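You operate a simulated robot arm through the tools that you are given. There is no shell and no other tool.

Carry out the task below with a simulated two-armed robot. There is one attempt and no reset: what you move stays moved.

## Task
Wipe the feeder's grey slide clean, then raise the feeder to its stop.
Fine: it lies over the trough; draw the slide out, wipe it with the teal cloth, lay the cloth back and push the slide home; free the green clamp to lift to the top stop and lock it again; the feeder is not swung; switch, gate, dial, black knob, brush and the orange tub stay. What is to be rubbed or washed off counts as gone when no trace of it is left.

It is judged by the outcome, as a careful person would: the job done as asked, and still so three seconds after it is handed in. It fails if anything else is knocked over, pushed out of place, dropped, spilled or broken. Flat cloth is picked up by pressing the open fingertips on it (5 to 10 N) and closing them slowly along it; thin cloth reads only 2 to 8 mm in the jaws.

## Robot
Two 7-joint arms with fingered hands on one trunk that stands fixed in place. Base frame: the origin is at the foot of the trunk, x ahead of it, y to its left, z up. Units: mm, degrees, N and s.
The left shoulder is at [70, 139, 1133], the right one opposite. With the tool pointing down near the work surface each hand reaches from about 100 to 740 mm from the base axis, measured 20 degrees to its own side. Payload 3.9 kg a hand.
The TCP of each hand is the grasp point between the finger pads, 29 mm short of the fingertips. In the tool frame z runs along the fingers and y along their closing line. The gripper opens to 100 mm. The gripper's body begins 34 mm behind the TCP. The gripper is a hand of 5 fingers: y runs from the thumb to the fingers, the wrist lies at [-15, -105, -177] in the tool frame, and closing takes about 1.5 s.
Orientation is that of the tool frame in the base frame, as a unit quaternion [x, y, z, w]. With the fingers straight down and the wrist toward the robot, the tool's x, y and z point along [0, 1, 0], [1, 0, 0] and [0, 0, -1] of the base frame.

## Interface
- The arms move only by the tool servo_tool. It takes "left_commands", "right_commands" or both (then of equal length, played together; a hand with none holds still); each is a list of rows, each an object of numbers (a shift or turn left out is 0, a gripper value left out holds the last): "x", "y", "z": the shift along the tool's x, y, z in mm; "wx", "wy", "wz": the turn, a rotation vector about the tool's x, y, z in degrees. In form: [{"x": .., "y": .., "z": .., "wx": .., "wy": .., "wz": ..}, ...]. A call has 1 to 20 rows; each row is the pose to reach, as a shift and turn from the pose commanded when the call began, along the tool's axes at that moment. "left_grip" and "right_grip" are, for a hand that has rows, the closure, from 0 (fully open) to 1 (shut), set as the call begins (left out, the last holds). Rows are played at 5 a second. More than 50 mm and 8.6 degrees between two rows, or a gripper value outside its range, and nothing of the call is played. Where a pose cannot be reached the arm comes as near as it can. A force on the tool above 90 N (or 10 N above the force at the start of the call, whichever is more), or a blocked arm, ends the call early, and 0.2 s more pass. The fingers move at their own pace (about 153 mm/s each) and stop on an object; they squeeze with about 31 N. The grip force told is the motor's: it shows also when the fingers shut on nothing. Time passes only in rows, and 0.2 s behind the last, so rows that repeat a pose let the fingers close. The reply holds the time, the measured pose of the TCP, the force on the tool along the base axes, the opening and the grip force, in the units named above and with some noise, with the torque about the TCP (base axes, N m) and any sound that the robot's microphone picked up.
- Cameras (640 x 400 px; columns grow to the right, rows downward): "scene" is now at [141.4, 17.5, 1483.6]; the picture's right is [0.18, -0.98, 0.00], its down [-0.36, -0.07, -0.93] and it looks along [0.91, 0.17, -0.37] (base axes); focal length 214 px, centre (320, 200). "left" rides on the left gripper at [-66, -86, -121] in its tool frame; the picture's right is [-0.76, -0.31, 0.58], its down [0.59, -0.70, 0.40] and it looks along [0.28, 0.64, 0.71] (tool axes); focal length 247 px, centre (320, 200). "right" rides on the right gripper at [66, -86, -121] in its tool frame; the picture's right is [-0.76, 0.31, -0.58], its down [-0.59, -0.70, 0.40] and it looks along [-0.28, 0.64, 0.71] (tool axes); focal length 247 px, centre (320, 200). There is no depth. A picture from a camera that has moved, and an enlarged one, comes with that camera's place and axes in the base frame and with its lens. The place of the scene camera against the robot may be out by one fixed shift of up to 12 mm in any direction.
- grab_frame(camera): a new picture of that camera. No time passes.
- slide_trunk(by): slides the trunk up (or, below 0, down) by that many mm; the arms and the scene camera ride with it, the base frame stays. It gives what a move gives, with no picture.
- curl_fingers(index, middle, ring, little, thumb_bend, thumb_turn, hand): sets how far each is bent, from 0 (flat) to 1 (curled in); at 0.3 the hand is open as for a grip, at 0.7 the pads meet at the TCP. One left out holds its place. A second passes; each finger stops where it meets its share of the squeeze, and holds until it gets a number again. A gripper value or a shape takes the hand back. It gives what a move gives, with no picture; readings hold the bend of each and the force on index, middle, ring, little, thumb and palm. thumb_turn goes from beside the hand (0) to across from the fingers (1), as for a grip.
- grasp_type(shape, hand): the hand has 5 fingers and takes this shape, open, in about a second: jaw (thumb against the fingers, like two jaws); tri (thumb and two fingers); tip (a fingertip pinch); poke (one finger out to press); point (the index stretched); flat (the hand flat); cup (the hand cupped); fist (a fist). The gripper value then closes the fingers along that shape, each until it touches; the sizes above hold for jaw. It gives what a move gives, with no picture.
- pan_tilt(pan, tilt): turns the head with the scene camera to pan (to the left, within 86 degrees either way) and tilt (down, from -29 to 69), counted from straight ahead of the robot. It gives what a move gives.
- zoom(camera, box): a new picture of the part [left, top, right, bottom] of that camera's present view, enlarged. No time passes.
- sign_off(): hands the job in; it is judged then, once.

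Nothing tells you positions but the pictures and the camera data. Unless the task says otherwise, let go and move clear before handing in.

The tools are called after ">>>" as name(argument=value, ...) on one line, values as JSON. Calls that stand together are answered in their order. servo_tool: Moves the arms, as the interface text tells. Its arguments: {"type":"object","properties":{"left_commands":{"type":"array","items":{"type":"object","properties":{"x":{"type":"number"},"y":{"type":"number"},"z":{"type":"number"},"wx":{"type":"number"},"wy":{"type":"number"},"wz":{"type":"number"}}}},"left_grip":{"type":"number"},"right_commands":{"type":"array","items":{"type":"object","properties":{"x":{"type":"number"},"y":{"type":"number"},"z":{"type":"number"},"wx":{"type":"number"},"wy":{"type":"number"},"wz":{"type":"number"}}}},"right_grip":{"type":"number"}},"required":[]} The other tools are called the same way: slide_trunk (by) slides the trunk up or down; grasp_type (shape, hand) gives the hand a shape; curl_fingers (index, middle, ring, little, thumb_bend, thumb_turn, hand) moves the fingers one by one; pan_tilt (pan, tilt) turns the head that bears the scene camera; grab_frame (camera) takes a picture; zoom (camera, box) takes an enlarged picture of a part of a camera's view; sign_off () hands the job in.

At the start:

```text
time: 0.0
left_position: [382.6, 204.3, 1427.4]
left_tcp_rot: [0.707, 0.707, 0.0, 0.0]
left_contact_force: [-0.5, 0.2, 0.5]
left_torque: [0.02, 0.0, -0.03]
left_finger_gap: 99.9
left_grasp_force: 0.0
left_shape: jaw
left_bend: [0.3, 0.3, 0.3, 0.3, 0.3, 0.98]
left_finger forces: [0.1, 0.0, 0.0, 0.0, 0.0, 0.1]
right_position: [483.5, -167.9, 1349.3]
right_tcp_rot: [0.706, 0.708, 0.0, 0.0]
right_contact_force: [0.1, 0.1, 0.2]
right_torque: [-0.01, -0.01, 0.0]
right_finger_gap: 99.9
right_grasp_force: 0.1
right_shape: jaw
right_bend: [0.3, 0.3, 0.3, 0.3, 0.3, 0.98]
right_finger forces: [0.0, 0.1, 0.0, 0.0, 0.1, 0.1]
trunk travel left (down, up): [-775.0, 65.0]
head pan, tilt: [10.5, 21.7]
```

scene: 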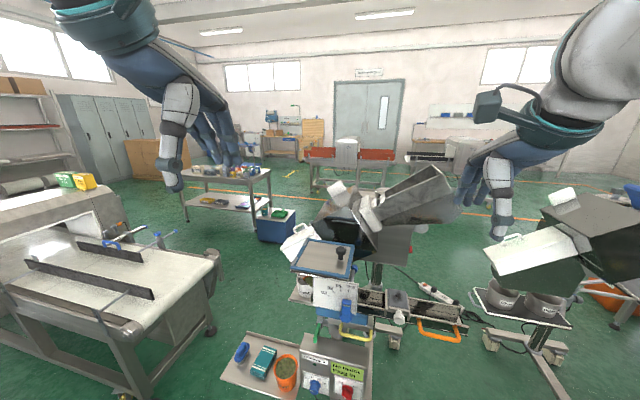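
right: 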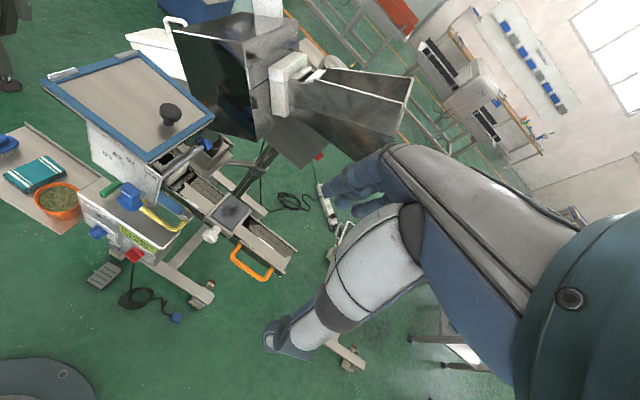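
left: 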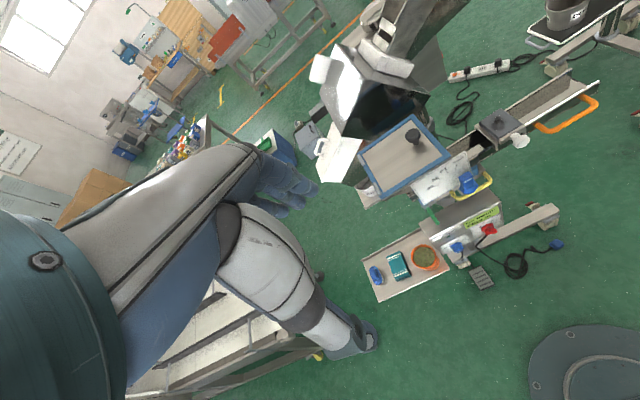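

I see a feeder machine ahead of the robot with a tray on the left holding a teal cloth, blue brush and orange tub. I'll look closer before moving anything.

>>> pan_tilt(pan=-5, tilt=45)

>>> grab_frame(camera="scene")

>>> zoom(camera="right", box=[0, 0, 330, 300])

>>> zoom(camera="left", box=[300, 0, 640, 310])

```text
time: 0.9
left_position: [382.0, 204.0, 1427.5]
left_tcp_rot: [0.707, 0.707, -0.001, 0.0]
left_contact_force: [0.1, -0.7, -0.1]
left_torque: [-0.03, 0.02, 0.01]
left_finger_gap: 99.9
left_grasp_force: 0.1
left_shape: jaw
left_bend: [0.3, 0.3, 0.3, 0.3, 0.3, 0.98]
left_finger forces: [0.0, 0.1, 0.0, 0.1, 0.0, 0.1]
right_position: [483.9, -168.9, 1348.9]
right_tcp_rot: [0.707, 0.707, 0.0, -0.001]
right_contact_force: [-0.9, 0.8, -0.1]
right_torque: [0.02, 0.03, 0.0]
right_finger_gap: 99.9
right_grasp_force: 0.0
right_shape: jaw
right_bend: [0.3, 0.3, 0.3, 0.3, 0.3, 0.98]
right_finger forces: [0.0, 0.0, 0.1, 0.0, 0.0, 0.0]
trunk travel left (down, up): [-775.0, 65.0]
head pan, tilt: [-5.0, 45.0]
```

```text
taken
camera scene: at [131.1, -6.4, 1447.7], right [-0.09, -1.0, 0.0], down [-0.7, 0.06, -0.71], along [0.7, -0.06, -0.71], focal length 214 px, centre (320, 200)
```

scene: 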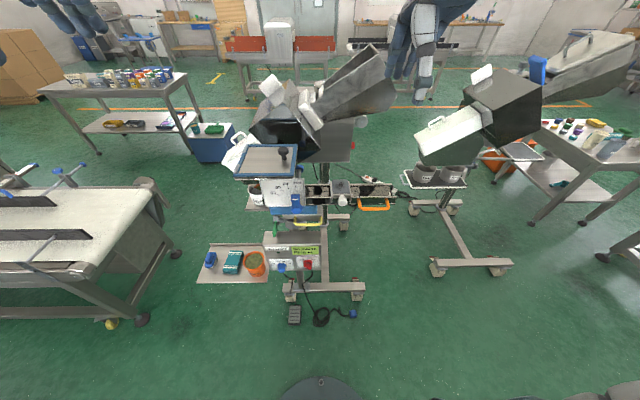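

```text
1.33 times, centred on (165, 150) of right
camera zoom: at [397.9, -102.4, 1470.6], right [0.31, -0.76, 0.58], down [-0.7, -0.59, -0.4], along [0.64, -0.28, -0.71], focal length 329 px, centre (527, 267)
```

zoom: 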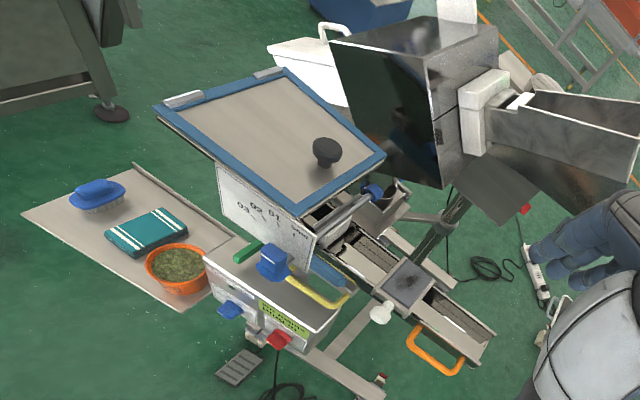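

```text
1.29 times, centred on (470, 155) of left
camera zoom: at [296.1, 138.0, 1549.5], right [-0.31, -0.76, -0.58], down [-0.7, 0.59, -0.4], along [0.64, 0.28, -0.71], focal length 319 px, centre (126, 258)
```

zoom: 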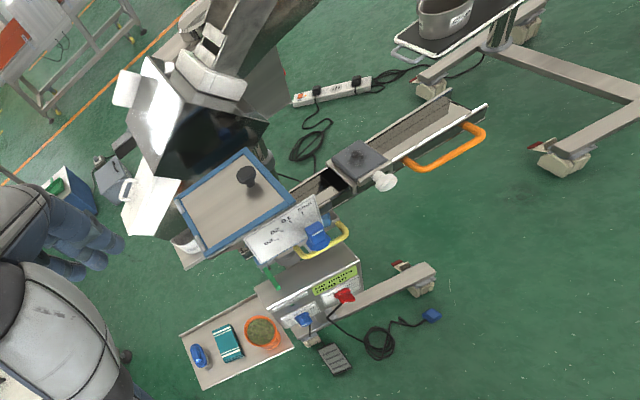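

The feeder stands ahead: trough with an orange handle, a grey plate lying over the trough, and a tray with cloth, brush and tub. I'll zoom in on details from the scene camera and the hand cameras.

>>> zoom(camera="scene", box=[180, 130, 420, 330])

>>> zoom(camera="scene", box=[230, 140, 330, 230])

>>> zoom(camera="scene", box=[300, 150, 400, 240])

>>> zoom(camera="right", box=[70, 120, 220, 280])

>>> zoom(camera="right", box=[140, 120, 310, 290])

>>> zoom(camera="left", box=[410, 60, 610, 250])

```text
2.00 times, centred on (300, 230) of scene
camera zoom: at [131.1, -6.4, 1447.7], right [-0.09, -1.0, 0.0], down [-0.7, 0.06, -0.71], along [0.7, -0.06, -0.71], focal length 429 px, centre (360, 140)
```

zoom: 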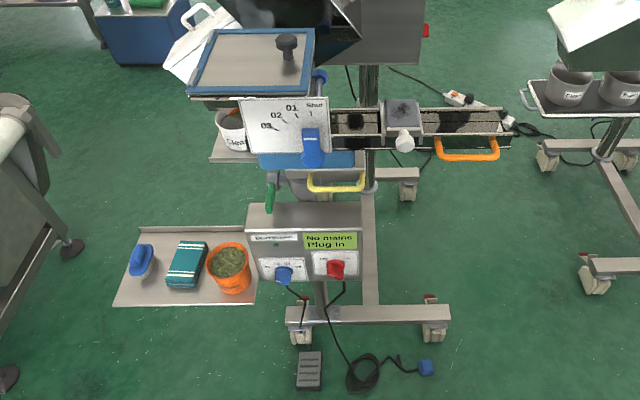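

```text
4.44 times, centred on (280, 185) of scene
camera zoom: at [131.1, -6.4, 1447.7], right [-0.09, -1.0, 0.0], down [-0.7, 0.06, -0.71], along [0.7, -0.06, -0.71], focal length 953 px, centre (498, 267)
```

zoom: 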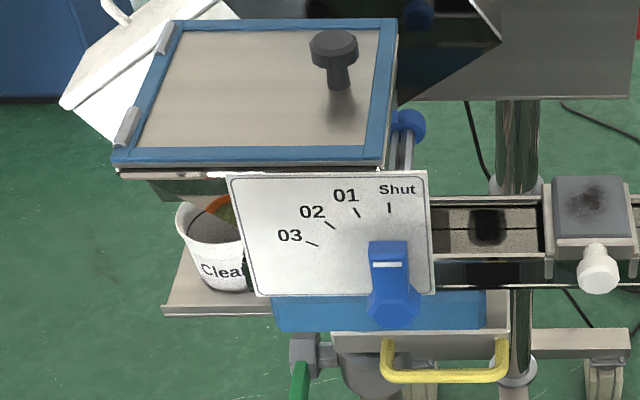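

```text
4.44 times, centred on (350, 195) of scene
camera zoom: at [131.1, -6.4, 1447.7], right [-0.09, -1.0, 0.0], down [-0.7, 0.06, -0.71], along [0.7, -0.06, -0.71], focal length 953 px, centre (187, 222)
```

zoom: 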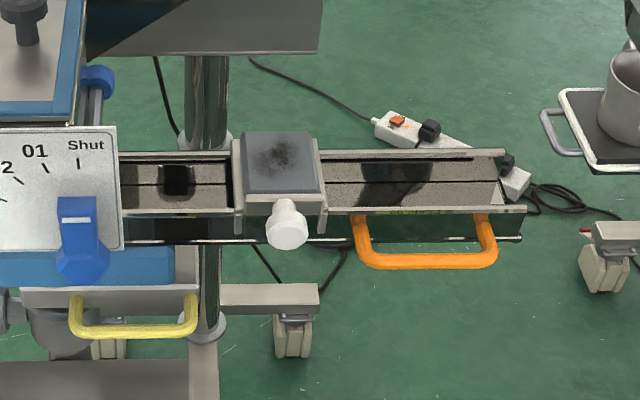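

```text
2.50 times, centred on (145, 200) of right
camera zoom: at [397.9, -102.4, 1470.6], right [0.31, -0.76, 0.58], down [-0.7, -0.59, -0.4], along [0.64, -0.28, -0.71], focal length 617 px, centre (758, 200)
```

zoom: 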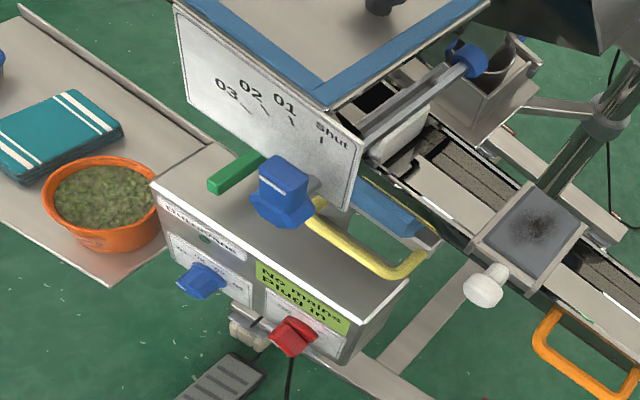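

```text
2.35 times, centred on (225, 205) of right
camera zoom: at [397.9, -102.4, 1470.6], right [0.31, -0.76, 0.58], down [-0.7, -0.59, -0.4], along [0.64, -0.28, -0.71], focal length 581 px, centre (544, 188)
```

zoom: 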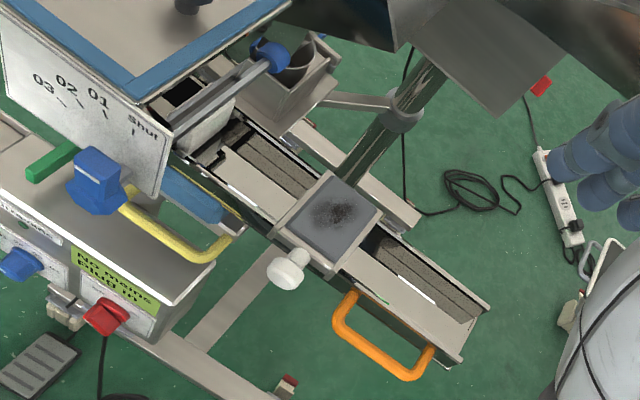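

```text
2.11 times, centred on (510, 155) of left
camera zoom: at [296.1, 138.0, 1549.5], right [-0.31, -0.76, -0.58], down [-0.7, 0.59, -0.4], along [0.64, 0.28, -0.71], focal length 520 px, centre (-80, 295)
```

zoom: 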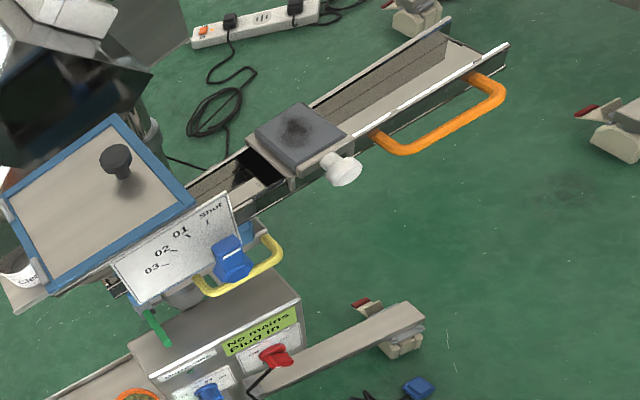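

The slide (grey plate with white knob) is at about (656, -119, 987), the cloth at about (631, 319, 604), the yellow handle near (607, -2, 850) and the green clamp lever near (611, 120, 803). I'll lower the trunk somewhat to see the clamp better and get in reach.

>>> slide_trunk(by=-200)

>>> pan_tilt(pan=5, tilt=40)

>>> grab_frame(camera="scene")

>>> grab_frame(camera="left")

>>> grab_frame(camera="right")

```text
time: 3.0
left_position: [380.9, 204.4, 1228.0]
left_tcp_rot: [0.707, 0.707, 0.0, 0.0]
left_contact_force: [0.3, 0.1, 0.8]
left_torque: [0.01, 0.01, -0.03]
left_finger_gap: 99.7
left_grasp_force: 0.0
left_shape: jaw
left_bend: [0.3, 0.3, 0.3, 0.3, 0.3, 0.98]
left_finger forces: [0.0, 0.0, 0.1, 0.0, 0.1, 0.0]
right_position: [484.4, -168.4, 1147.8]
right_tcp_rot: [0.707, 0.707, 0.0, 0.0]
right_contact_force: [0.3, 0.6, 1.5]
right_torque: [-0.03, -0.03, 0.03]
right_finger_gap: 99.6
right_grasp_force: 0.1
right_shape: jaw
right_bend: [0.3, 0.3, 0.3, 0.3, 0.3, 0.98]
right_finger forces: [0.0, 0.0, 0.0, 0.0, 0.0, 0.0]
trunk travel left (down, up): [-575.0, 265.0]
head pan, tilt: [-5.0, 45.0]
```

```text
time: 3.8
left_position: [381.2, 204.5, 1228.2]
left_tcp_rot: [0.707, 0.707, 0.0, 0.0]
left_contact_force: [-0.2, 0.4, -0.6]
left_torque: [0.01, 0.0, 0.0]
left_finger_gap: 100.0
left_grasp_force: 0.0
left_shape: jaw
left_bend: [0.3, 0.3, 0.3, 0.3, 0.3, 0.98]
left_finger forces: [0.1, 0.1, 0.0, 0.1, 0.0, 0.0]
right_position: [483.9, -167.9, 1149.6]
right_tcp_rot: [0.707, 0.707, 0.0, 0.0]
right_contact_force: [-0.4, -0.4, 0.8]
right_torque: [0.0, -0.01, 0.04]
right_finger_gap: 99.9
right_grasp_force: 0.0
right_shape: jaw
right_bend: [0.3, 0.3, 0.3, 0.3, 0.3, 0.98]
right_finger forces: [0.0, 0.0, 0.0, 0.1, 0.0, 0.0]
trunk travel left (down, up): [-575.0, 265.0]
head pan, tilt: [5.0, 40.0]
```

```text
taken
camera scene: at [134.8, 7.9, 1254.9], right [0.09, -1.0, 0.0], down [-0.64, -0.06, -0.77], along [0.76, 0.07, -0.64], focal length 214 px, centre (320, 200)
```

scene: 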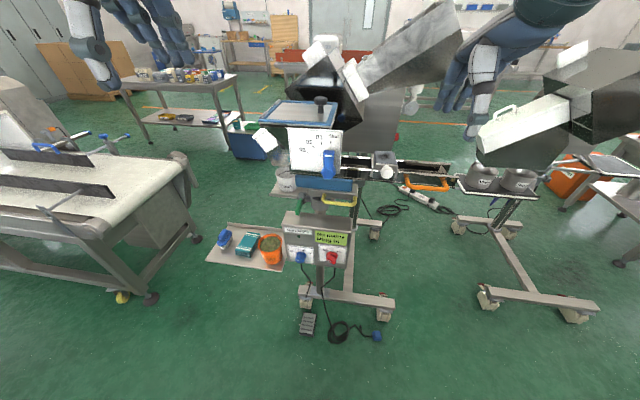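

```text
taken
camera left: at [296.2, 137.9, 1349.5], right [-0.31, -0.76, -0.58], down [-0.7, 0.59, -0.4], along [0.64, 0.28, -0.71], focal length 247 px, centre (320, 200)
```

left: 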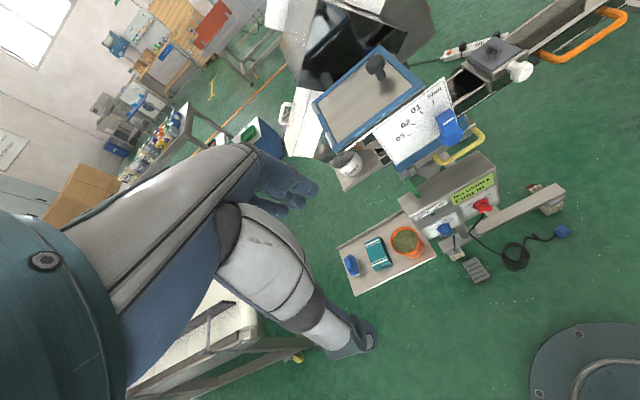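

```text
taken
camera right: at [398.0, -102.5, 1270.5], right [0.31, -0.76, 0.58], down [-0.7, -0.59, -0.4], along [0.64, -0.28, -0.71], focal length 247 px, centre (320, 200)
```

right: 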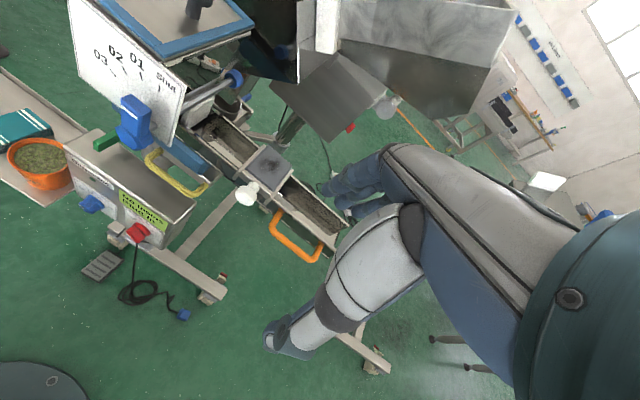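

>>> zoom(camera="scene", box=[260, 130, 370, 220])

>>> zoom(camera="scene", box=[340, 140, 470, 220])

>>> zoom(camera="right", box=[60, 60, 220, 220])

>>> zoom(camera="right", box=[180, 100, 350, 270])

>>> zoom(camera="left", box=[320, 60, 520, 300])

>>> zoom(camera="scene", box=[190, 200, 370, 340])

```text
4.44 times, centred on (315, 175) of scene
camera zoom: at [134.8, 7.9, 1254.9], right [0.09, -1.0, 0.0], down [-0.64, -0.06, -0.77], along [0.76, 0.07, -0.64], focal length 953 px, centre (342, 311)
```

zoom: 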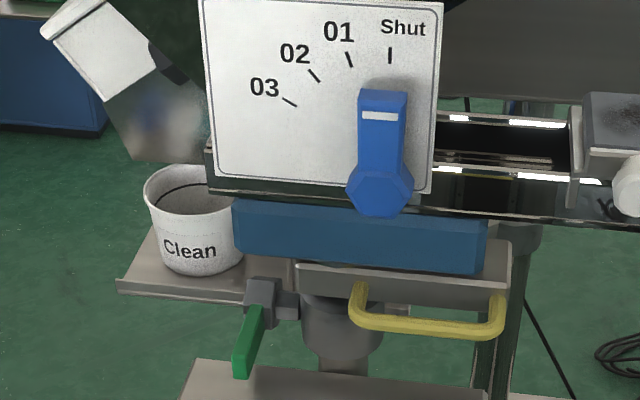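

```text
4.92 times, centred on (405, 180) of scene
camera zoom: at [134.8, 7.9, 1254.9], right [0.09, -1.0, 0.0], down [-0.64, -0.06, -0.77], along [0.76, 0.07, -0.64], focal length 1056 px, centre (-98, 298)
```

zoom: 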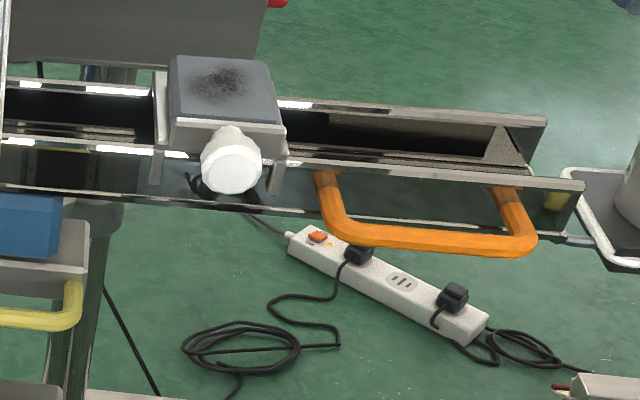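

```text
2.50 times, centred on (140, 140) of right
camera zoom: at [398.0, -102.5, 1270.5], right [0.31, -0.76, 0.58], down [-0.7, -0.59, -0.4], along [0.64, -0.28, -0.71], focal length 617 px, centre (770, 350)
```

zoom: 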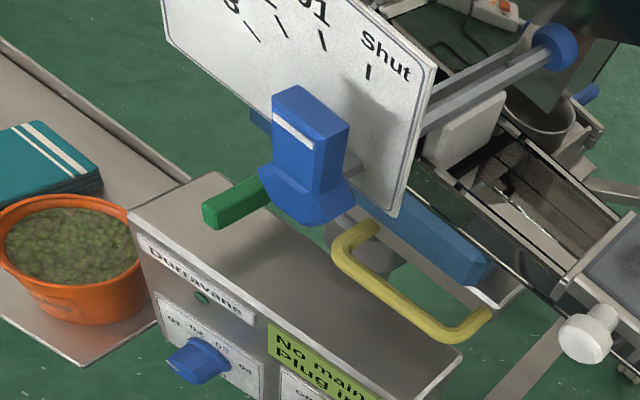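

```text
2.35 times, centred on (265, 185) of right
camera zoom: at [398.0, -102.5, 1270.5], right [0.31, -0.76, 0.58], down [-0.7, -0.59, -0.4], along [0.64, -0.28, -0.71], focal length 581 px, centre (449, 235)
```

zoom: 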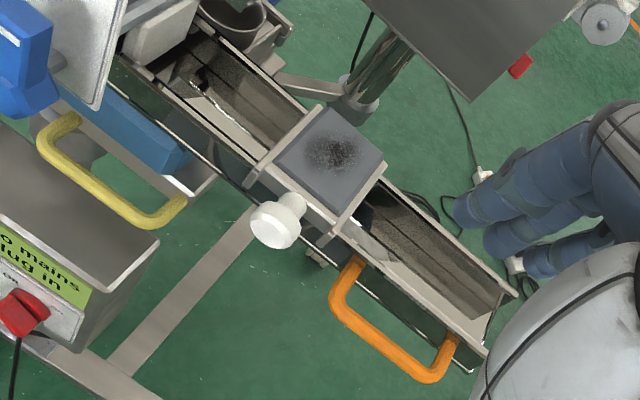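

```text
1.67 times, centred on (420, 180) of left
camera zoom: at [296.2, 137.9, 1349.5], right [-0.31, -0.76, -0.58], down [-0.7, 0.59, -0.4], along [0.64, 0.28, -0.71], focal length 412 px, centre (153, 233)
```

zoom: 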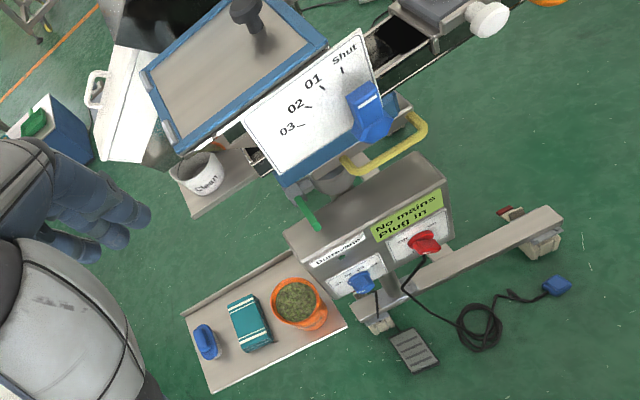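

```text
2.86 times, centred on (280, 270) of scene
camera zoom: at [134.8, 7.9, 1254.9], right [0.09, -1.0, 0.0], down [-0.64, -0.06, -0.77], along [0.76, 0.07, -0.64], focal length 613 px, centre (434, 0)
```

zoom: 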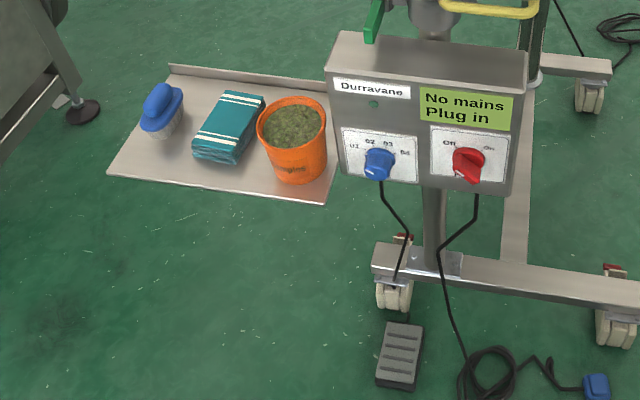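

The clamp is a green lever on a small grey block left of the post collar, below the blue base; the yellow handle is on the same carriage. I'll move the left hand in front, well clear, to use its camera for a closer look at the clamp.

>>> servo_tool(left_commands=[{"x": -25, "y": 8, "z": 38}, {"x": -50, "y": 16, "z": 75}, {"x": -75, "y": 24, "z": 112}, {"x": -100, "y": 32, "z": 150}, {"x": -125, "y": 40, "z": 188}, {"x": -149, "y": 50, "z": 225}])

>>> grab_frame(camera="left")

>>> zoom(camera="left", box=[240, 120, 400, 280])

>>> grab_frame(camera="scene")

```text
time: 5.2
left_position: [431.9, 54.2, 1003.0]
left_tcp_rot: [0.707, 0.707, 0.0, 0.0]
left_contact_force: [-0.2, -0.4, 0.1]
left_torque: [-0.03, -0.01, 0.02]
left_finger_gap: 99.9
left_grasp_force: 0.0
left_shape: jaw
left_bend: [0.3, 0.3, 0.3, 0.3, 0.3, 0.98]
left_finger forces: [0.0, 0.0, 0.0, 0.0, 0.1, 0.0]
right_position: [484.3, -169.2, 1149.1]
right_tcp_rot: [0.707, 0.708, 0.001, -0.001]
right_contact_force: [0.2, -0.2, -0.5]
right_torque: [-0.02, -0.03, -0.01]
right_finger_gap: 99.8
right_grasp_force: 0.1
right_shape: jaw
right_bend: [0.3, 0.3, 0.3, 0.3, 0.3, 0.98]
right_finger forces: [0.0, 0.1, 0.1, 0.1, 0.1, 0.0]
trunk travel left (down, up): [-575.0, 265.0]
head pan, tilt: [5.0, 40.0]
```

```text
taken
camera left: at [346.0, -12.3, 1124.6], right [-0.31, -0.76, -0.58], down [-0.7, 0.59, -0.4], along [0.64, 0.28, -0.71], focal length 247 px, centre (320, 200)
```

left: 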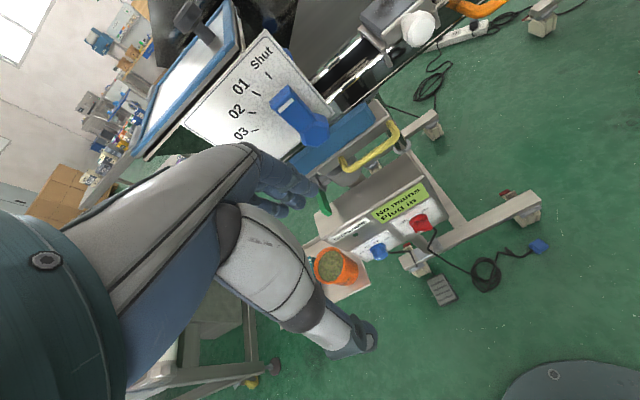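

```text
2.50 times, centred on (320, 200) of left
camera zoom: at [346.0, -12.3, 1124.6], right [-0.31, -0.76, -0.58], down [-0.7, 0.59, -0.4], along [0.64, 0.28, -0.71], focal length 617 px, centre (320, 200)
```

zoom: 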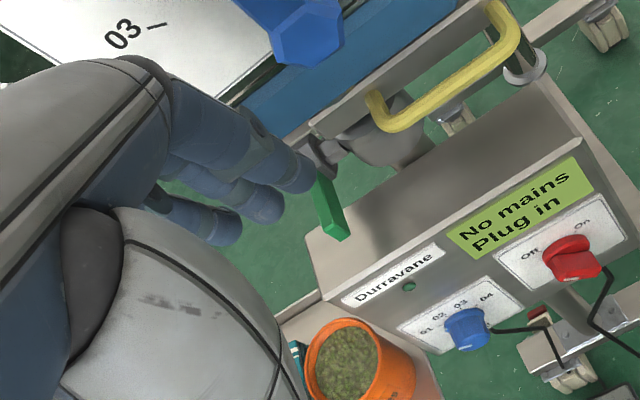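

```text
taken
camera scene: at [135.3, 6.9, 1254.9], right [0.09, -1.0, 0.0], down [-0.64, -0.06, -0.77], along [0.76, 0.07, -0.64], focal length 214 px, centre (320, 200)
```

scene: 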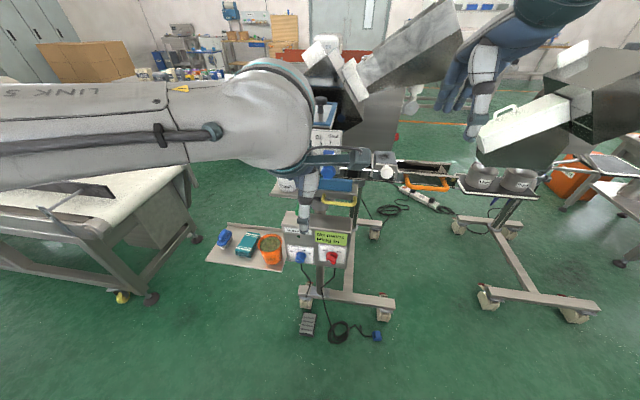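

The left hand blocks its own view of the clamp. I'll pull both hands back a little and lower the trunk further for an eye-level look from the head.

>>> servo_tool(left_commands=[{"x": 40, "y": -20, "z": -10}, {"x": 80, "y": -40, "z": -20}, {"x": 120, "y": -60, "z": -40}, {"x": 160, "y": -70, "z": -70}, {"x": 195, "y": -80, "z": -100}, {"x": 220, "y": -90, "z": -130}], right_commands=[{"y": -20}, {"y": -40}, {"y": -60, "x": -10}, {"y": -80, "x": -20}, {"y": -100, "x": -30}, {"y": -110, "x": -40}])

>>> slide_trunk(by=-250)

>>> pan_tilt(pan=5, tilt=22)

>>> grab_frame(camera="scene")

>>> zoom(camera="scene", box=[240, 160, 380, 260])

```text
refused: row 4 steps farther than a row can; nothing moved
```

```text
time: 7.7
left_position: [431.3, 54.8, 753.1]
left_tcp_rot: [0.707, 0.707, 0.0, -0.001]
left_contact_force: [-0.5, 0.1, -0.8]
left_torque: [0.01, -0.01, -0.04]
left_finger_gap: 99.8
left_grasp_force: 0.1
left_shape: jaw
left_bend: [0.3, 0.3, 0.3, 0.3, 0.3, 0.98]
left_finger forces: [0.1, 0.0, 0.0, 0.1, 0.1, 0.1]
right_position: [484.8, -168.6, 899.1]
right_tcp_rot: [0.707, 0.707, 0.0, 0.0]
right_contact_force: [1.2, -0.2, 0.6]
right_torque: [0.0, 0.02, -0.02]
right_finger_gap: 99.8
right_grasp_force: 0.1
right_shape: jaw
right_bend: [0.3, 0.3, 0.3, 0.3, 0.3, 0.98]
right_finger forces: [0.0, 0.0, 0.0, 0.0, 0.0, 0.1]
trunk travel left (down, up): [-325.0, 515.0]
head pan, tilt: [5.0, 40.0]
```

```text
time: 8.6
left_position: [430.3, 55.3, 754.3]
left_tcp_rot: [0.707, 0.707, -0.001, 0.0]
left_contact_force: [0.4, -0.2, 0.4]
left_torque: [-0.01, 0.01, 0.01]
left_finger_gap: 99.7
left_grasp_force: 0.0
left_shape: jaw
left_bend: [0.3, 0.3, 0.3, 0.3, 0.3, 0.98]
left_finger forces: [0.0, 0.0, 0.1, 0.0, 0.0, 0.0]
right_position: [483.4, -168.3, 898.9]
right_tcp_rot: [0.707, 0.707, 0.0, 0.0]
right_contact_force: [-0.2, 0.0, -0.5]
right_torque: [0.0, 0.0, 0.02]
right_finger_gap: 99.9
right_grasp_force: 0.0
right_shape: jaw
right_bend: [0.3, 0.3, 0.3, 0.3, 0.3, 0.98]
right_finger forces: [0.1, 0.1, 0.0, 0.1, 0.1, 0.0]
trunk travel left (down, up): [-325.0, 515.0]
head pan, tilt: [5.0, 22.0]
```

```text
taken
camera scene: at [142.6, 8.7, 1033.0], right [0.09, -1.0, 0.0], down [-0.37, -0.03, -0.93], along [0.92, 0.08, -0.38], focal length 214 px, centre (320, 200)
```

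scene: 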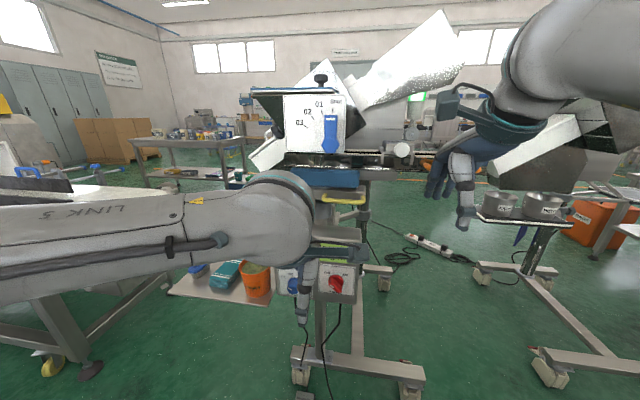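

```text
4.00 times, centred on (310, 210) of scene
camera zoom: at [142.6, 8.7, 1033.0], right [0.09, -1.0, 0.0], down [-0.37, -0.03, -0.93], along [0.92, 0.08, -0.38], focal length 858 px, centre (360, 160)
```

zoom: 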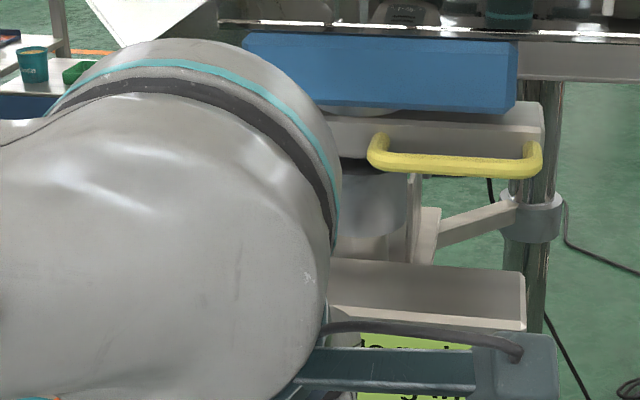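

The left arm rode down in front of the feeder without contact. I'll move it aside to the left, and see the clamp.

>>> servo_tool(left_commands=[{"x": 30, "y": -10, "z": -20}, {"x": 60, "y": -20, "z": -40}, {"x": 95, "y": -30, "z": -60}, {"x": 130, "y": -35, "z": -80}, {"x": 165, "y": -40, "z": -100}, {"x": 195, "y": -45, "z": -120}, {"x": 220, "y": -50, "z": -140}])

>>> grab_frame(camera="scene")

>>> zoom(camera="scene", box=[240, 160, 380, 260])

```text
time: 10.2
left_position: [379.8, 277.9, 893.2]
left_tcp_rot: [0.706, 0.708, -0.001, 0.0]
left_contact_force: [0.2, 0.1, 0.4]
left_torque: [-0.01, 0.0, -0.01]
left_finger_gap: 99.8
left_grasp_force: 0.0
left_shape: jaw
left_bend: [0.3, 0.3, 0.3, 0.3, 0.3, 0.98]
left_finger forces: [0.0, 0.0, 0.0, 0.0, 0.0, 0.0]
right_position: [484.0, -168.1, 899.2]
right_tcp_rot: [0.707, 0.707, 0.0, -0.001]
right_contact_force: [0.3, 0.0, -0.2]
right_torque: [-0.02, -0.03, 0.03]
right_finger_gap: 99.9
right_grasp_force: 0.0
right_shape: jaw
right_bend: [0.3, 0.3, 0.3, 0.3, 0.3, 0.98]
right_finger forces: [0.1, 0.0, 0.0, 0.0, 0.0, 0.1]
trunk travel left (down, up): [-325.0, 515.0]
head pan, tilt: [5.0, 22.0]
```

```text
taken
camera scene: at [142.5, 8.8, 1033.1], right [0.09, -1.0, 0.0], down [-0.37, -0.03, -0.93], along [0.92, 0.08, -0.37], focal length 214 px, centre (320, 200)
```

scene: 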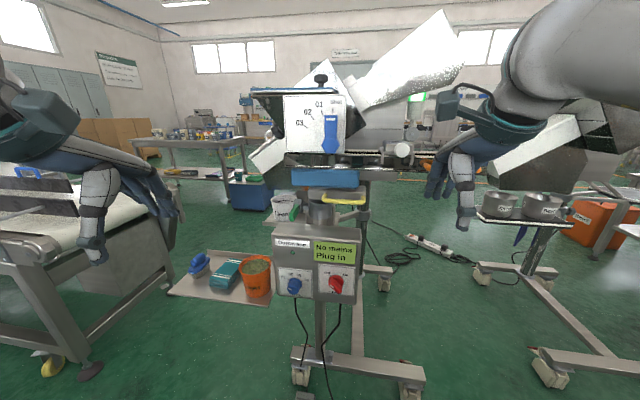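

```text
4.00 times, centred on (310, 210) of scene
camera zoom: at [142.5, 8.8, 1033.1], right [0.09, -1.0, 0.0], down [-0.37, -0.03, -0.93], along [0.92, 0.08, -0.37], focal length 858 px, centre (360, 160)
```

zoom: 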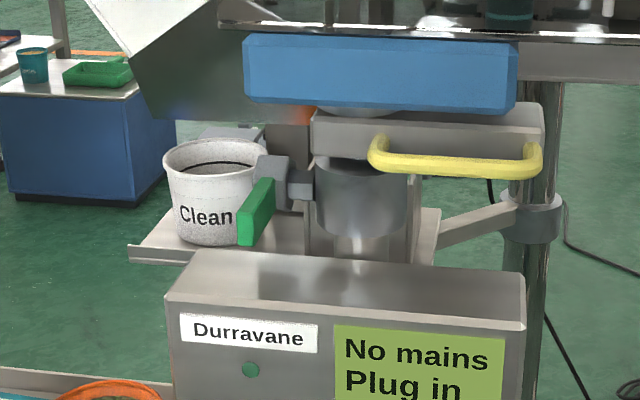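

>>> zoom(camera="scene", box=[280, 185, 330, 225])

>>> grab_frame(camera="left")

>>> grab_frame(camera="right")

>>> zoom(camera="scene", box=[370, 130, 450, 190])

>>> zoom(camera="scene", box=[160, 230, 290, 310])

```text
10.00 times, centred on (305, 205) of scene
camera zoom: at [142.5, 8.8, 1033.1], right [0.09, -1.0, 0.0], down [-0.37, -0.03, -0.93], along [0.92, 0.08, -0.37], focal length 2145 px, centre (470, 150)
```

zoom: 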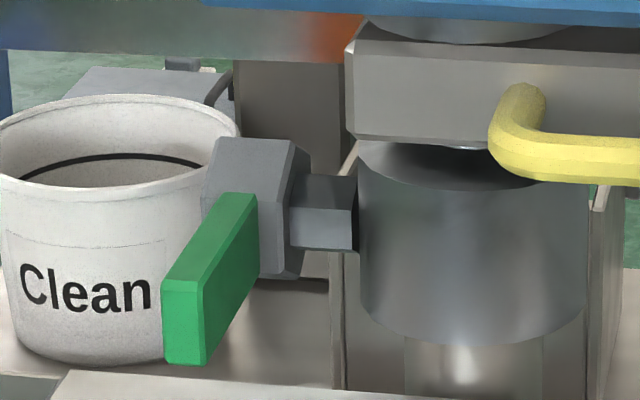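

```text
taken
camera left: at [294.6, 210.7, 1014.6], right [-0.31, -0.76, -0.58], down [-0.7, 0.59, -0.4], along [0.64, 0.28, -0.71], focal length 247 px, centre (320, 200)
```

left: 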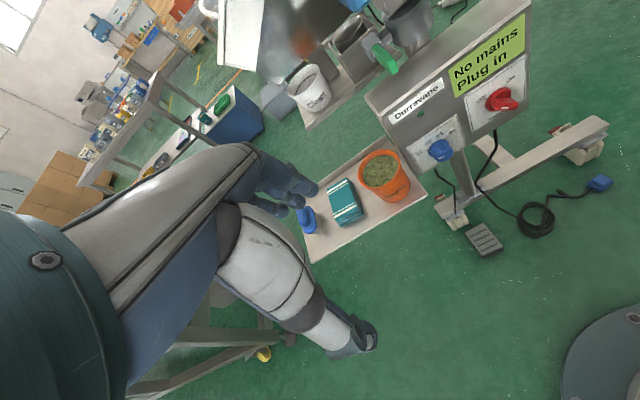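

```text
taken
camera right: at [397.8, -102.3, 1020.6], right [0.31, -0.76, 0.58], down [-0.7, -0.59, -0.4], along [0.64, -0.28, -0.71], focal length 247 px, centre (320, 200)
```

right: 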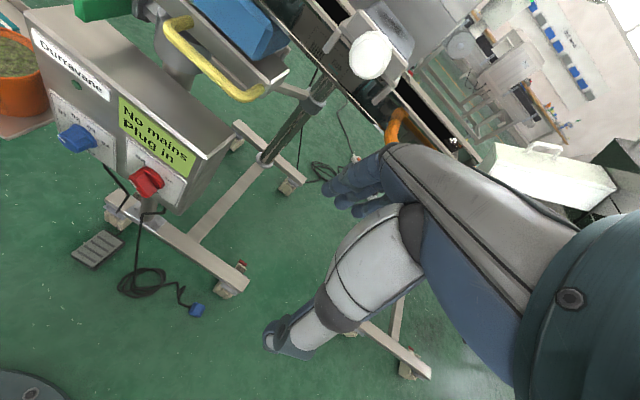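

```text
6.67 times, centred on (410, 160) of scene
camera zoom: at [142.5, 8.8, 1033.1], right [0.09, -1.0, 0.0], down [-0.37, -0.03, -0.93], along [0.92, 0.08, -0.37], focal length 1430 px, centre (-280, 467)
```

zoom: 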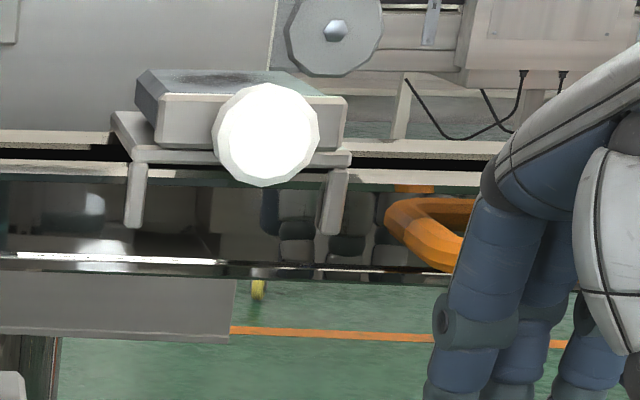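

```text
4.92 times, centred on (225, 270) of scene
camera zoom: at [142.5, 8.8, 1033.1], right [0.09, -1.0, 0.0], down [-0.37, -0.03, -0.93], along [0.92, 0.08, -0.37], focal length 1056 px, centre (788, -145)
```

zoom: 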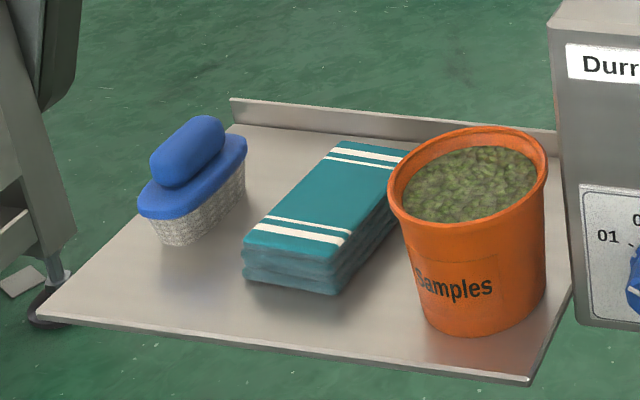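

>>> zoom(camera="left", box=[310, 0, 450, 100])

>>> zoom(camera="left", box=[280, 130, 430, 250])

>>> zoom(camera="right", box=[130, 0, 290, 110])

>>> zoom(camera="right", box=[310, 0, 450, 110])

```text
4.00 times, centred on (380, 50) of left
camera zoom: at [294.6, 210.7, 1014.6], right [-0.31, -0.76, -0.58], down [-0.7, 0.59, -0.4], along [0.64, 0.28, -0.71], focal length 988 px, centre (80, 800)
```

zoom: 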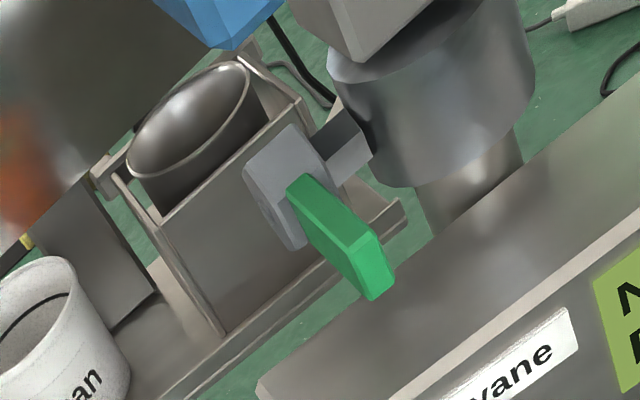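

```text
3.33 times, centred on (355, 190) of left
camera zoom: at [294.6, 210.7, 1014.6], right [-0.31, -0.76, -0.58], down [-0.7, 0.59, -0.4], along [0.64, 0.28, -0.71], focal length 823 px, centre (203, 233)
```

zoom: 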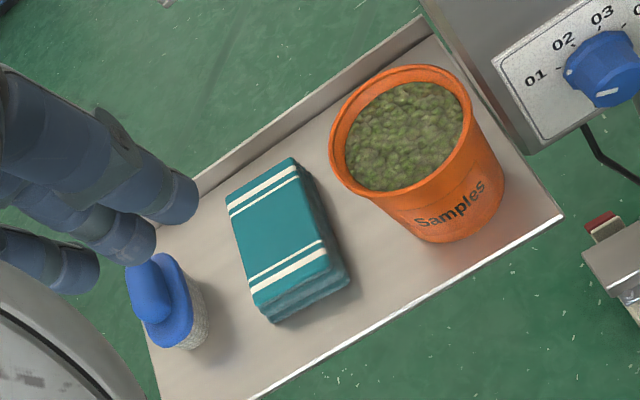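

```text
3.64 times, centred on (210, 55) of right
camera zoom: at [397.8, -102.3, 1020.6], right [0.31, -0.76, 0.58], down [-0.7, -0.59, -0.4], along [0.64, -0.28, -0.71], focal length 898 px, centre (720, 727)
```

zoom: 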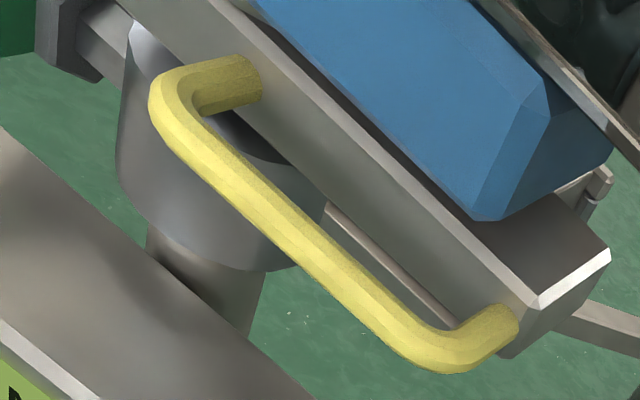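

```text
3.64 times, centred on (380, 55) of right
camera zoom: at [397.8, -102.3, 1020.6], right [0.31, -0.76, 0.58], down [-0.7, -0.59, -0.4], along [0.64, -0.28, -0.71], focal length 898 px, centre (102, 727)
```

zoom: 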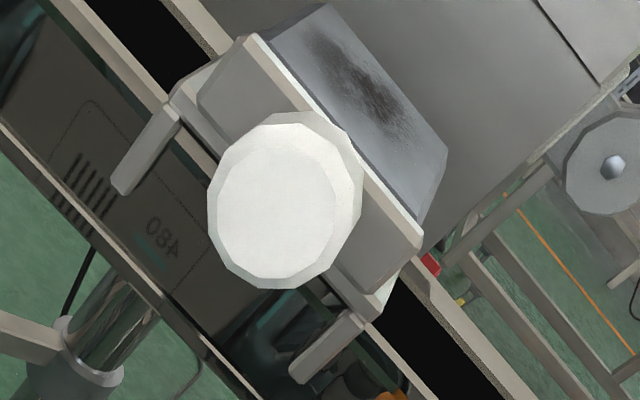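

The slide's knob front face is near (599, -119, 954) with the stained plate top around z 972, and the lever is a green bar on a hub whose axis runs left-right. I'll raise the trunk 200 mm for good reach, then look again.

>>> slide_trunk(by=200)

>>> pan_tilt(pan=-5, tilt=38)

>>> grab_frame(camera="scene")

>>> grab_frame(camera="right")

```text
time: 12.3
left_position: [380.7, 275.6, 1093.1]
left_tcp_rot: [0.707, 0.707, 0.0, 0.0]
left_contact_force: [-0.3, -0.1, -0.3]
left_torque: [0.02, -0.01, -0.02]
left_finger_gap: 99.6
left_grasp_force: 0.1
left_shape: jaw
left_bend: [0.3, 0.3, 0.3, 0.3, 0.3, 0.98]
left_finger forces: [0.1, 0.1, 0.1, 0.0, 0.1, 0.0]
right_position: [484.6, -167.9, 1098.8]
right_tcp_rot: [0.707, 0.708, 0.0, 0.0]
right_contact_force: [-0.6, 0.6, 0.4]
right_torque: [-0.01, 0.02, 0.01]
right_finger_gap: 99.7
right_grasp_force: 0.1
right_shape: jaw
right_bend: [0.3, 0.3, 0.3, 0.3, 0.3, 0.98]
right_finger forces: [0.1, 0.0, 0.0, 0.0, 0.1, 0.0]
trunk travel left (down, up): [-525.0, 315.0]
head pan, tilt: [5.0, 22.0]
```

```text
time: 13.1
left_position: [380.9, 275.4, 1092.4]
left_tcp_rot: [0.707, 0.707, 0.0, -0.001]
left_contact_force: [-0.8, 0.6, 0.5]
left_torque: [0.01, -0.01, -0.02]
left_finger_gap: 99.8
left_grasp_force: 0.0
left_shape: jaw
left_bend: [0.3, 0.3, 0.3, 0.3, 0.3, 0.98]
left_finger forces: [0.1, 0.0, 0.0, 0.0, 0.1, 0.0]
right_position: [484.2, -168.2, 1100.6]
right_tcp_rot: [0.708, 0.707, 0.0, 0.0]
right_contact_force: [0.6, -0.7, 0.2]
right_torque: [0.0, 0.0, -0.01]
right_finger_gap: 99.8
right_grasp_force: 0.1
right_shape: jaw
right_bend: [0.3, 0.3, 0.3, 0.3, 0.3, 0.98]
right_finger forces: [0.0, 0.0, 0.0, 0.1, 0.1, 0.0]
trunk travel left (down, up): [-525.0, 315.0]
head pan, tilt: [-5.0, 38.0]
```

```text
taken
camera scene: at [136.1, -6.9, 1208.0], right [-0.09, -1.0, 0.0], down [-0.61, 0.05, -0.79], along [0.79, -0.07, -0.62], focal length 214 px, centre (320, 200)
```

scene: 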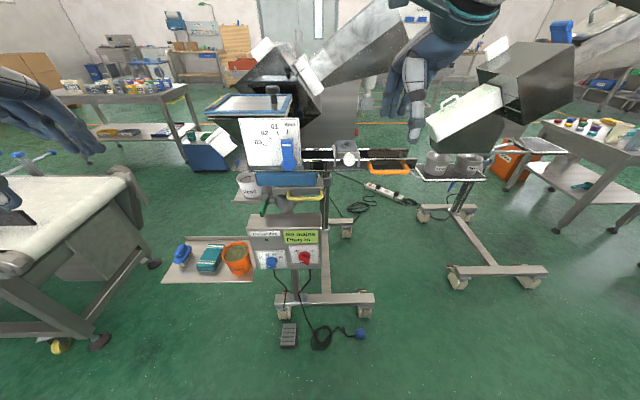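

```text
taken
camera right: at [397.9, -102.4, 1220.5], right [0.31, -0.76, 0.58], down [-0.7, -0.59, -0.4], along [0.64, -0.28, -0.71], focal length 247 px, centre (320, 200)
```

right: 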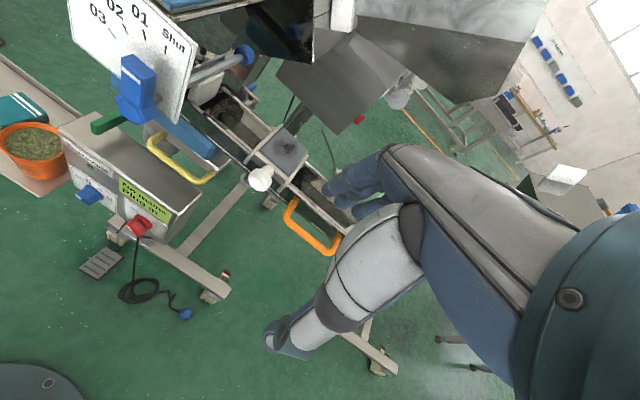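

I'll turn the right hand to point forward (fingers toward +x, closing left-right) while backing off slightly, half-closed, ready to approach the knob from the front.

>>> servo_tool(right_commands=[{"x": 3.3, "y": -3, "z": 6.7, "wx": -4.619, "wy": -4.619, "wz": -4.619}, {"x": 6.5, "y": -6, "z": 13.3, "wx": -9.238, "wy": -9.238, "wz": -9.238}, {"x": 9.8, "y": -9, "z": 20, "wx": -13.856, "wy": -13.856, "wz": -13.856}, {"x": 13, "y": -12, "z": 26.7, "wx": -18.475, "wy": -18.475, "wz": -18.475}, {"x": 16.3, "y": -15, "z": 33.3, "wx": -23.094, "wy": -23.094, "wz": -23.094}, {"x": 19.6, "y": -18, "z": 40, "wx": -27.713, "wy": -27.713, "wz": -27.713}, {"x": 22.9, "y": -21, "z": 46.7, "wx": -32.332, "wy": -32.332, "wz": -32.332}, {"x": 26, "y": -24, "z": 53.3, "wx": -36.95, "wy": -36.95, "wz": -36.95}, {"x": 29.4, "y": -27, "z": 60, "wx": -41.569, "wy": -41.569, "wz": -41.569}, {"x": 32.7, "y": -30, "z": 66.7, "wx": -46.188, "wy": -46.188, "wz": -46.188}, {"x": 36, "y": -33, "z": 73.3, "wx": -50.807, "wy": -50.807, "wz": -50.807}, {"x": 39, "y": -36, "z": 80, "wx": -55.426, "wy": -55.426, "wz": -55.426}, {"x": 42.5, "y": -39, "z": 86.7, "wx": -60.044, "wy": -60.044, "wz": -60.044}, {"x": 45.7, "y": -42, "z": 93.3, "wx": -64.663, "wy": -64.663, "wz": -64.663}, {"x": 49, "y": -44, "z": 100, "wx": -69.282, "wy": -69.282, "wz": -69.282}, {"x": 49, "y": -44, "z": 100, "wx": -69.282, "wy": -69.282, "wz": -69.282}], right_grip=0.4)

>>> grab_frame(camera="right")

>>> grab_frame(camera="scene")

```text
time: 16.5
left_position: [380.6, 276.8, 1091.8]
left_tcp_rot: [0.708, 0.707, 0.0, 0.0]
left_contact_force: [-0.5, 0.1, 0.3]
left_torque: [0.03, 0.01, -0.01]
left_finger_gap: 99.8
left_grasp_force: 0.1
left_shape: jaw
left_bend: [0.3, 0.3, 0.3, 0.3, 0.3, 0.98]
left_finger forces: [0.1, 0.0, 0.0, 0.0, 0.0, 0.0]
right_position: [457.3, -120.8, 1010.5]
right_tcp_rot: [-0.001, 0.707, 0.0, 0.707]
right_contact_force: [-0.1, -0.6, 0.4]
right_torque: [0.01, -0.03, 0.0]
right_finger_gap: 60.0
right_grasp_force: 0.0
right_shape: jaw
right_bend: [0.4, 0.39, 0.73, 0.44, 0.3, 1.0]
right_finger forces: [0.0, 0.0, 0.0, 0.0, 0.0, 0.0]
right hand out of reach, approached as far as the arm can: row 13, 14, 15, 16
trunk travel left (down, up): [-525.0, 315.0]
head pan, tilt: [-5.0, 38.0]
```

```text
taken
camera right: at [335.5, -206.1, 946.4], right [-0.58, 0.31, 0.76], down [0.4, -0.7, 0.59], along [0.71, 0.64, 0.28], focal length 247 px, centre (320, 200)
```

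right: 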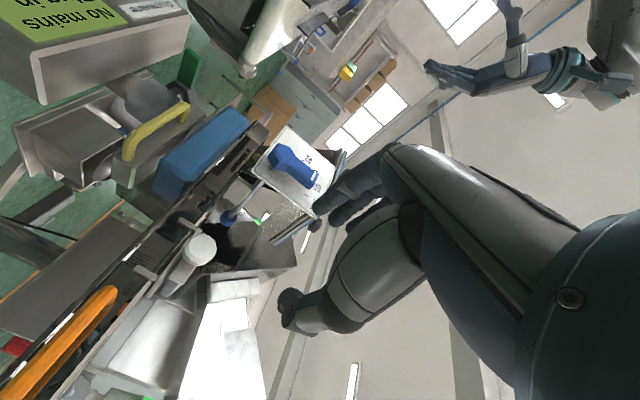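

```text
taken
camera scene: at [136.0, -6.7, 1207.9], right [-0.09, -1.0, 0.0], down [-0.61, 0.05, -0.79], along [0.79, -0.07, -0.62], focal length 214 px, centre (320, 200)
```

scene: 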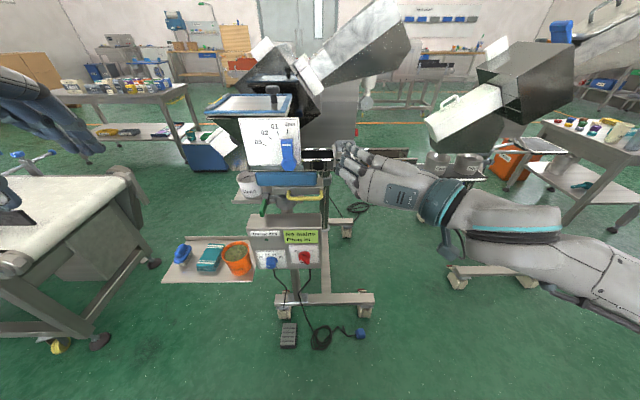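

>>> zoom(camera="right", box=[100, 190, 280, 330])

>>> zoom(camera="scene", box=[300, 120, 420, 220])

```text
2.86 times, centred on (190, 260) of right
camera zoom: at [335.5, -206.1, 946.4], right [-0.58, 0.31, 0.76], down [0.4, -0.7, 0.59], along [0.71, 0.64, 0.28], focal length 706 px, centre (691, 29)
```

zoom: 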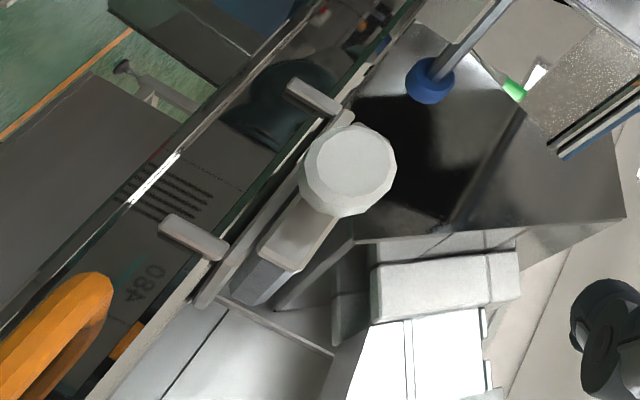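

```text
4.00 times, centred on (360, 170) of scene
camera zoom: at [136.0, -6.7, 1207.9], right [-0.09, -1.0, 0.0], down [-0.61, 0.05, -0.79], along [0.79, -0.07, -0.62], focal length 858 px, centre (160, 320)
```

zoom: 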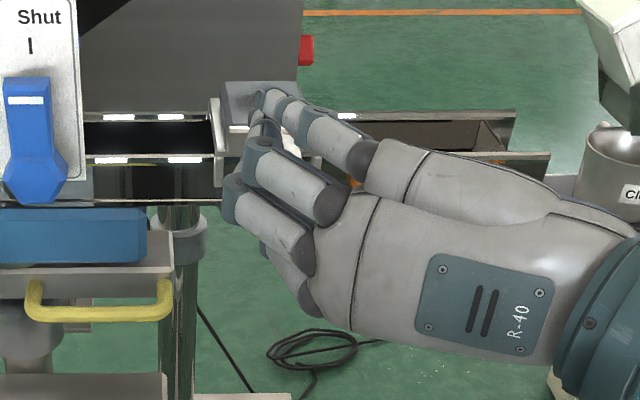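

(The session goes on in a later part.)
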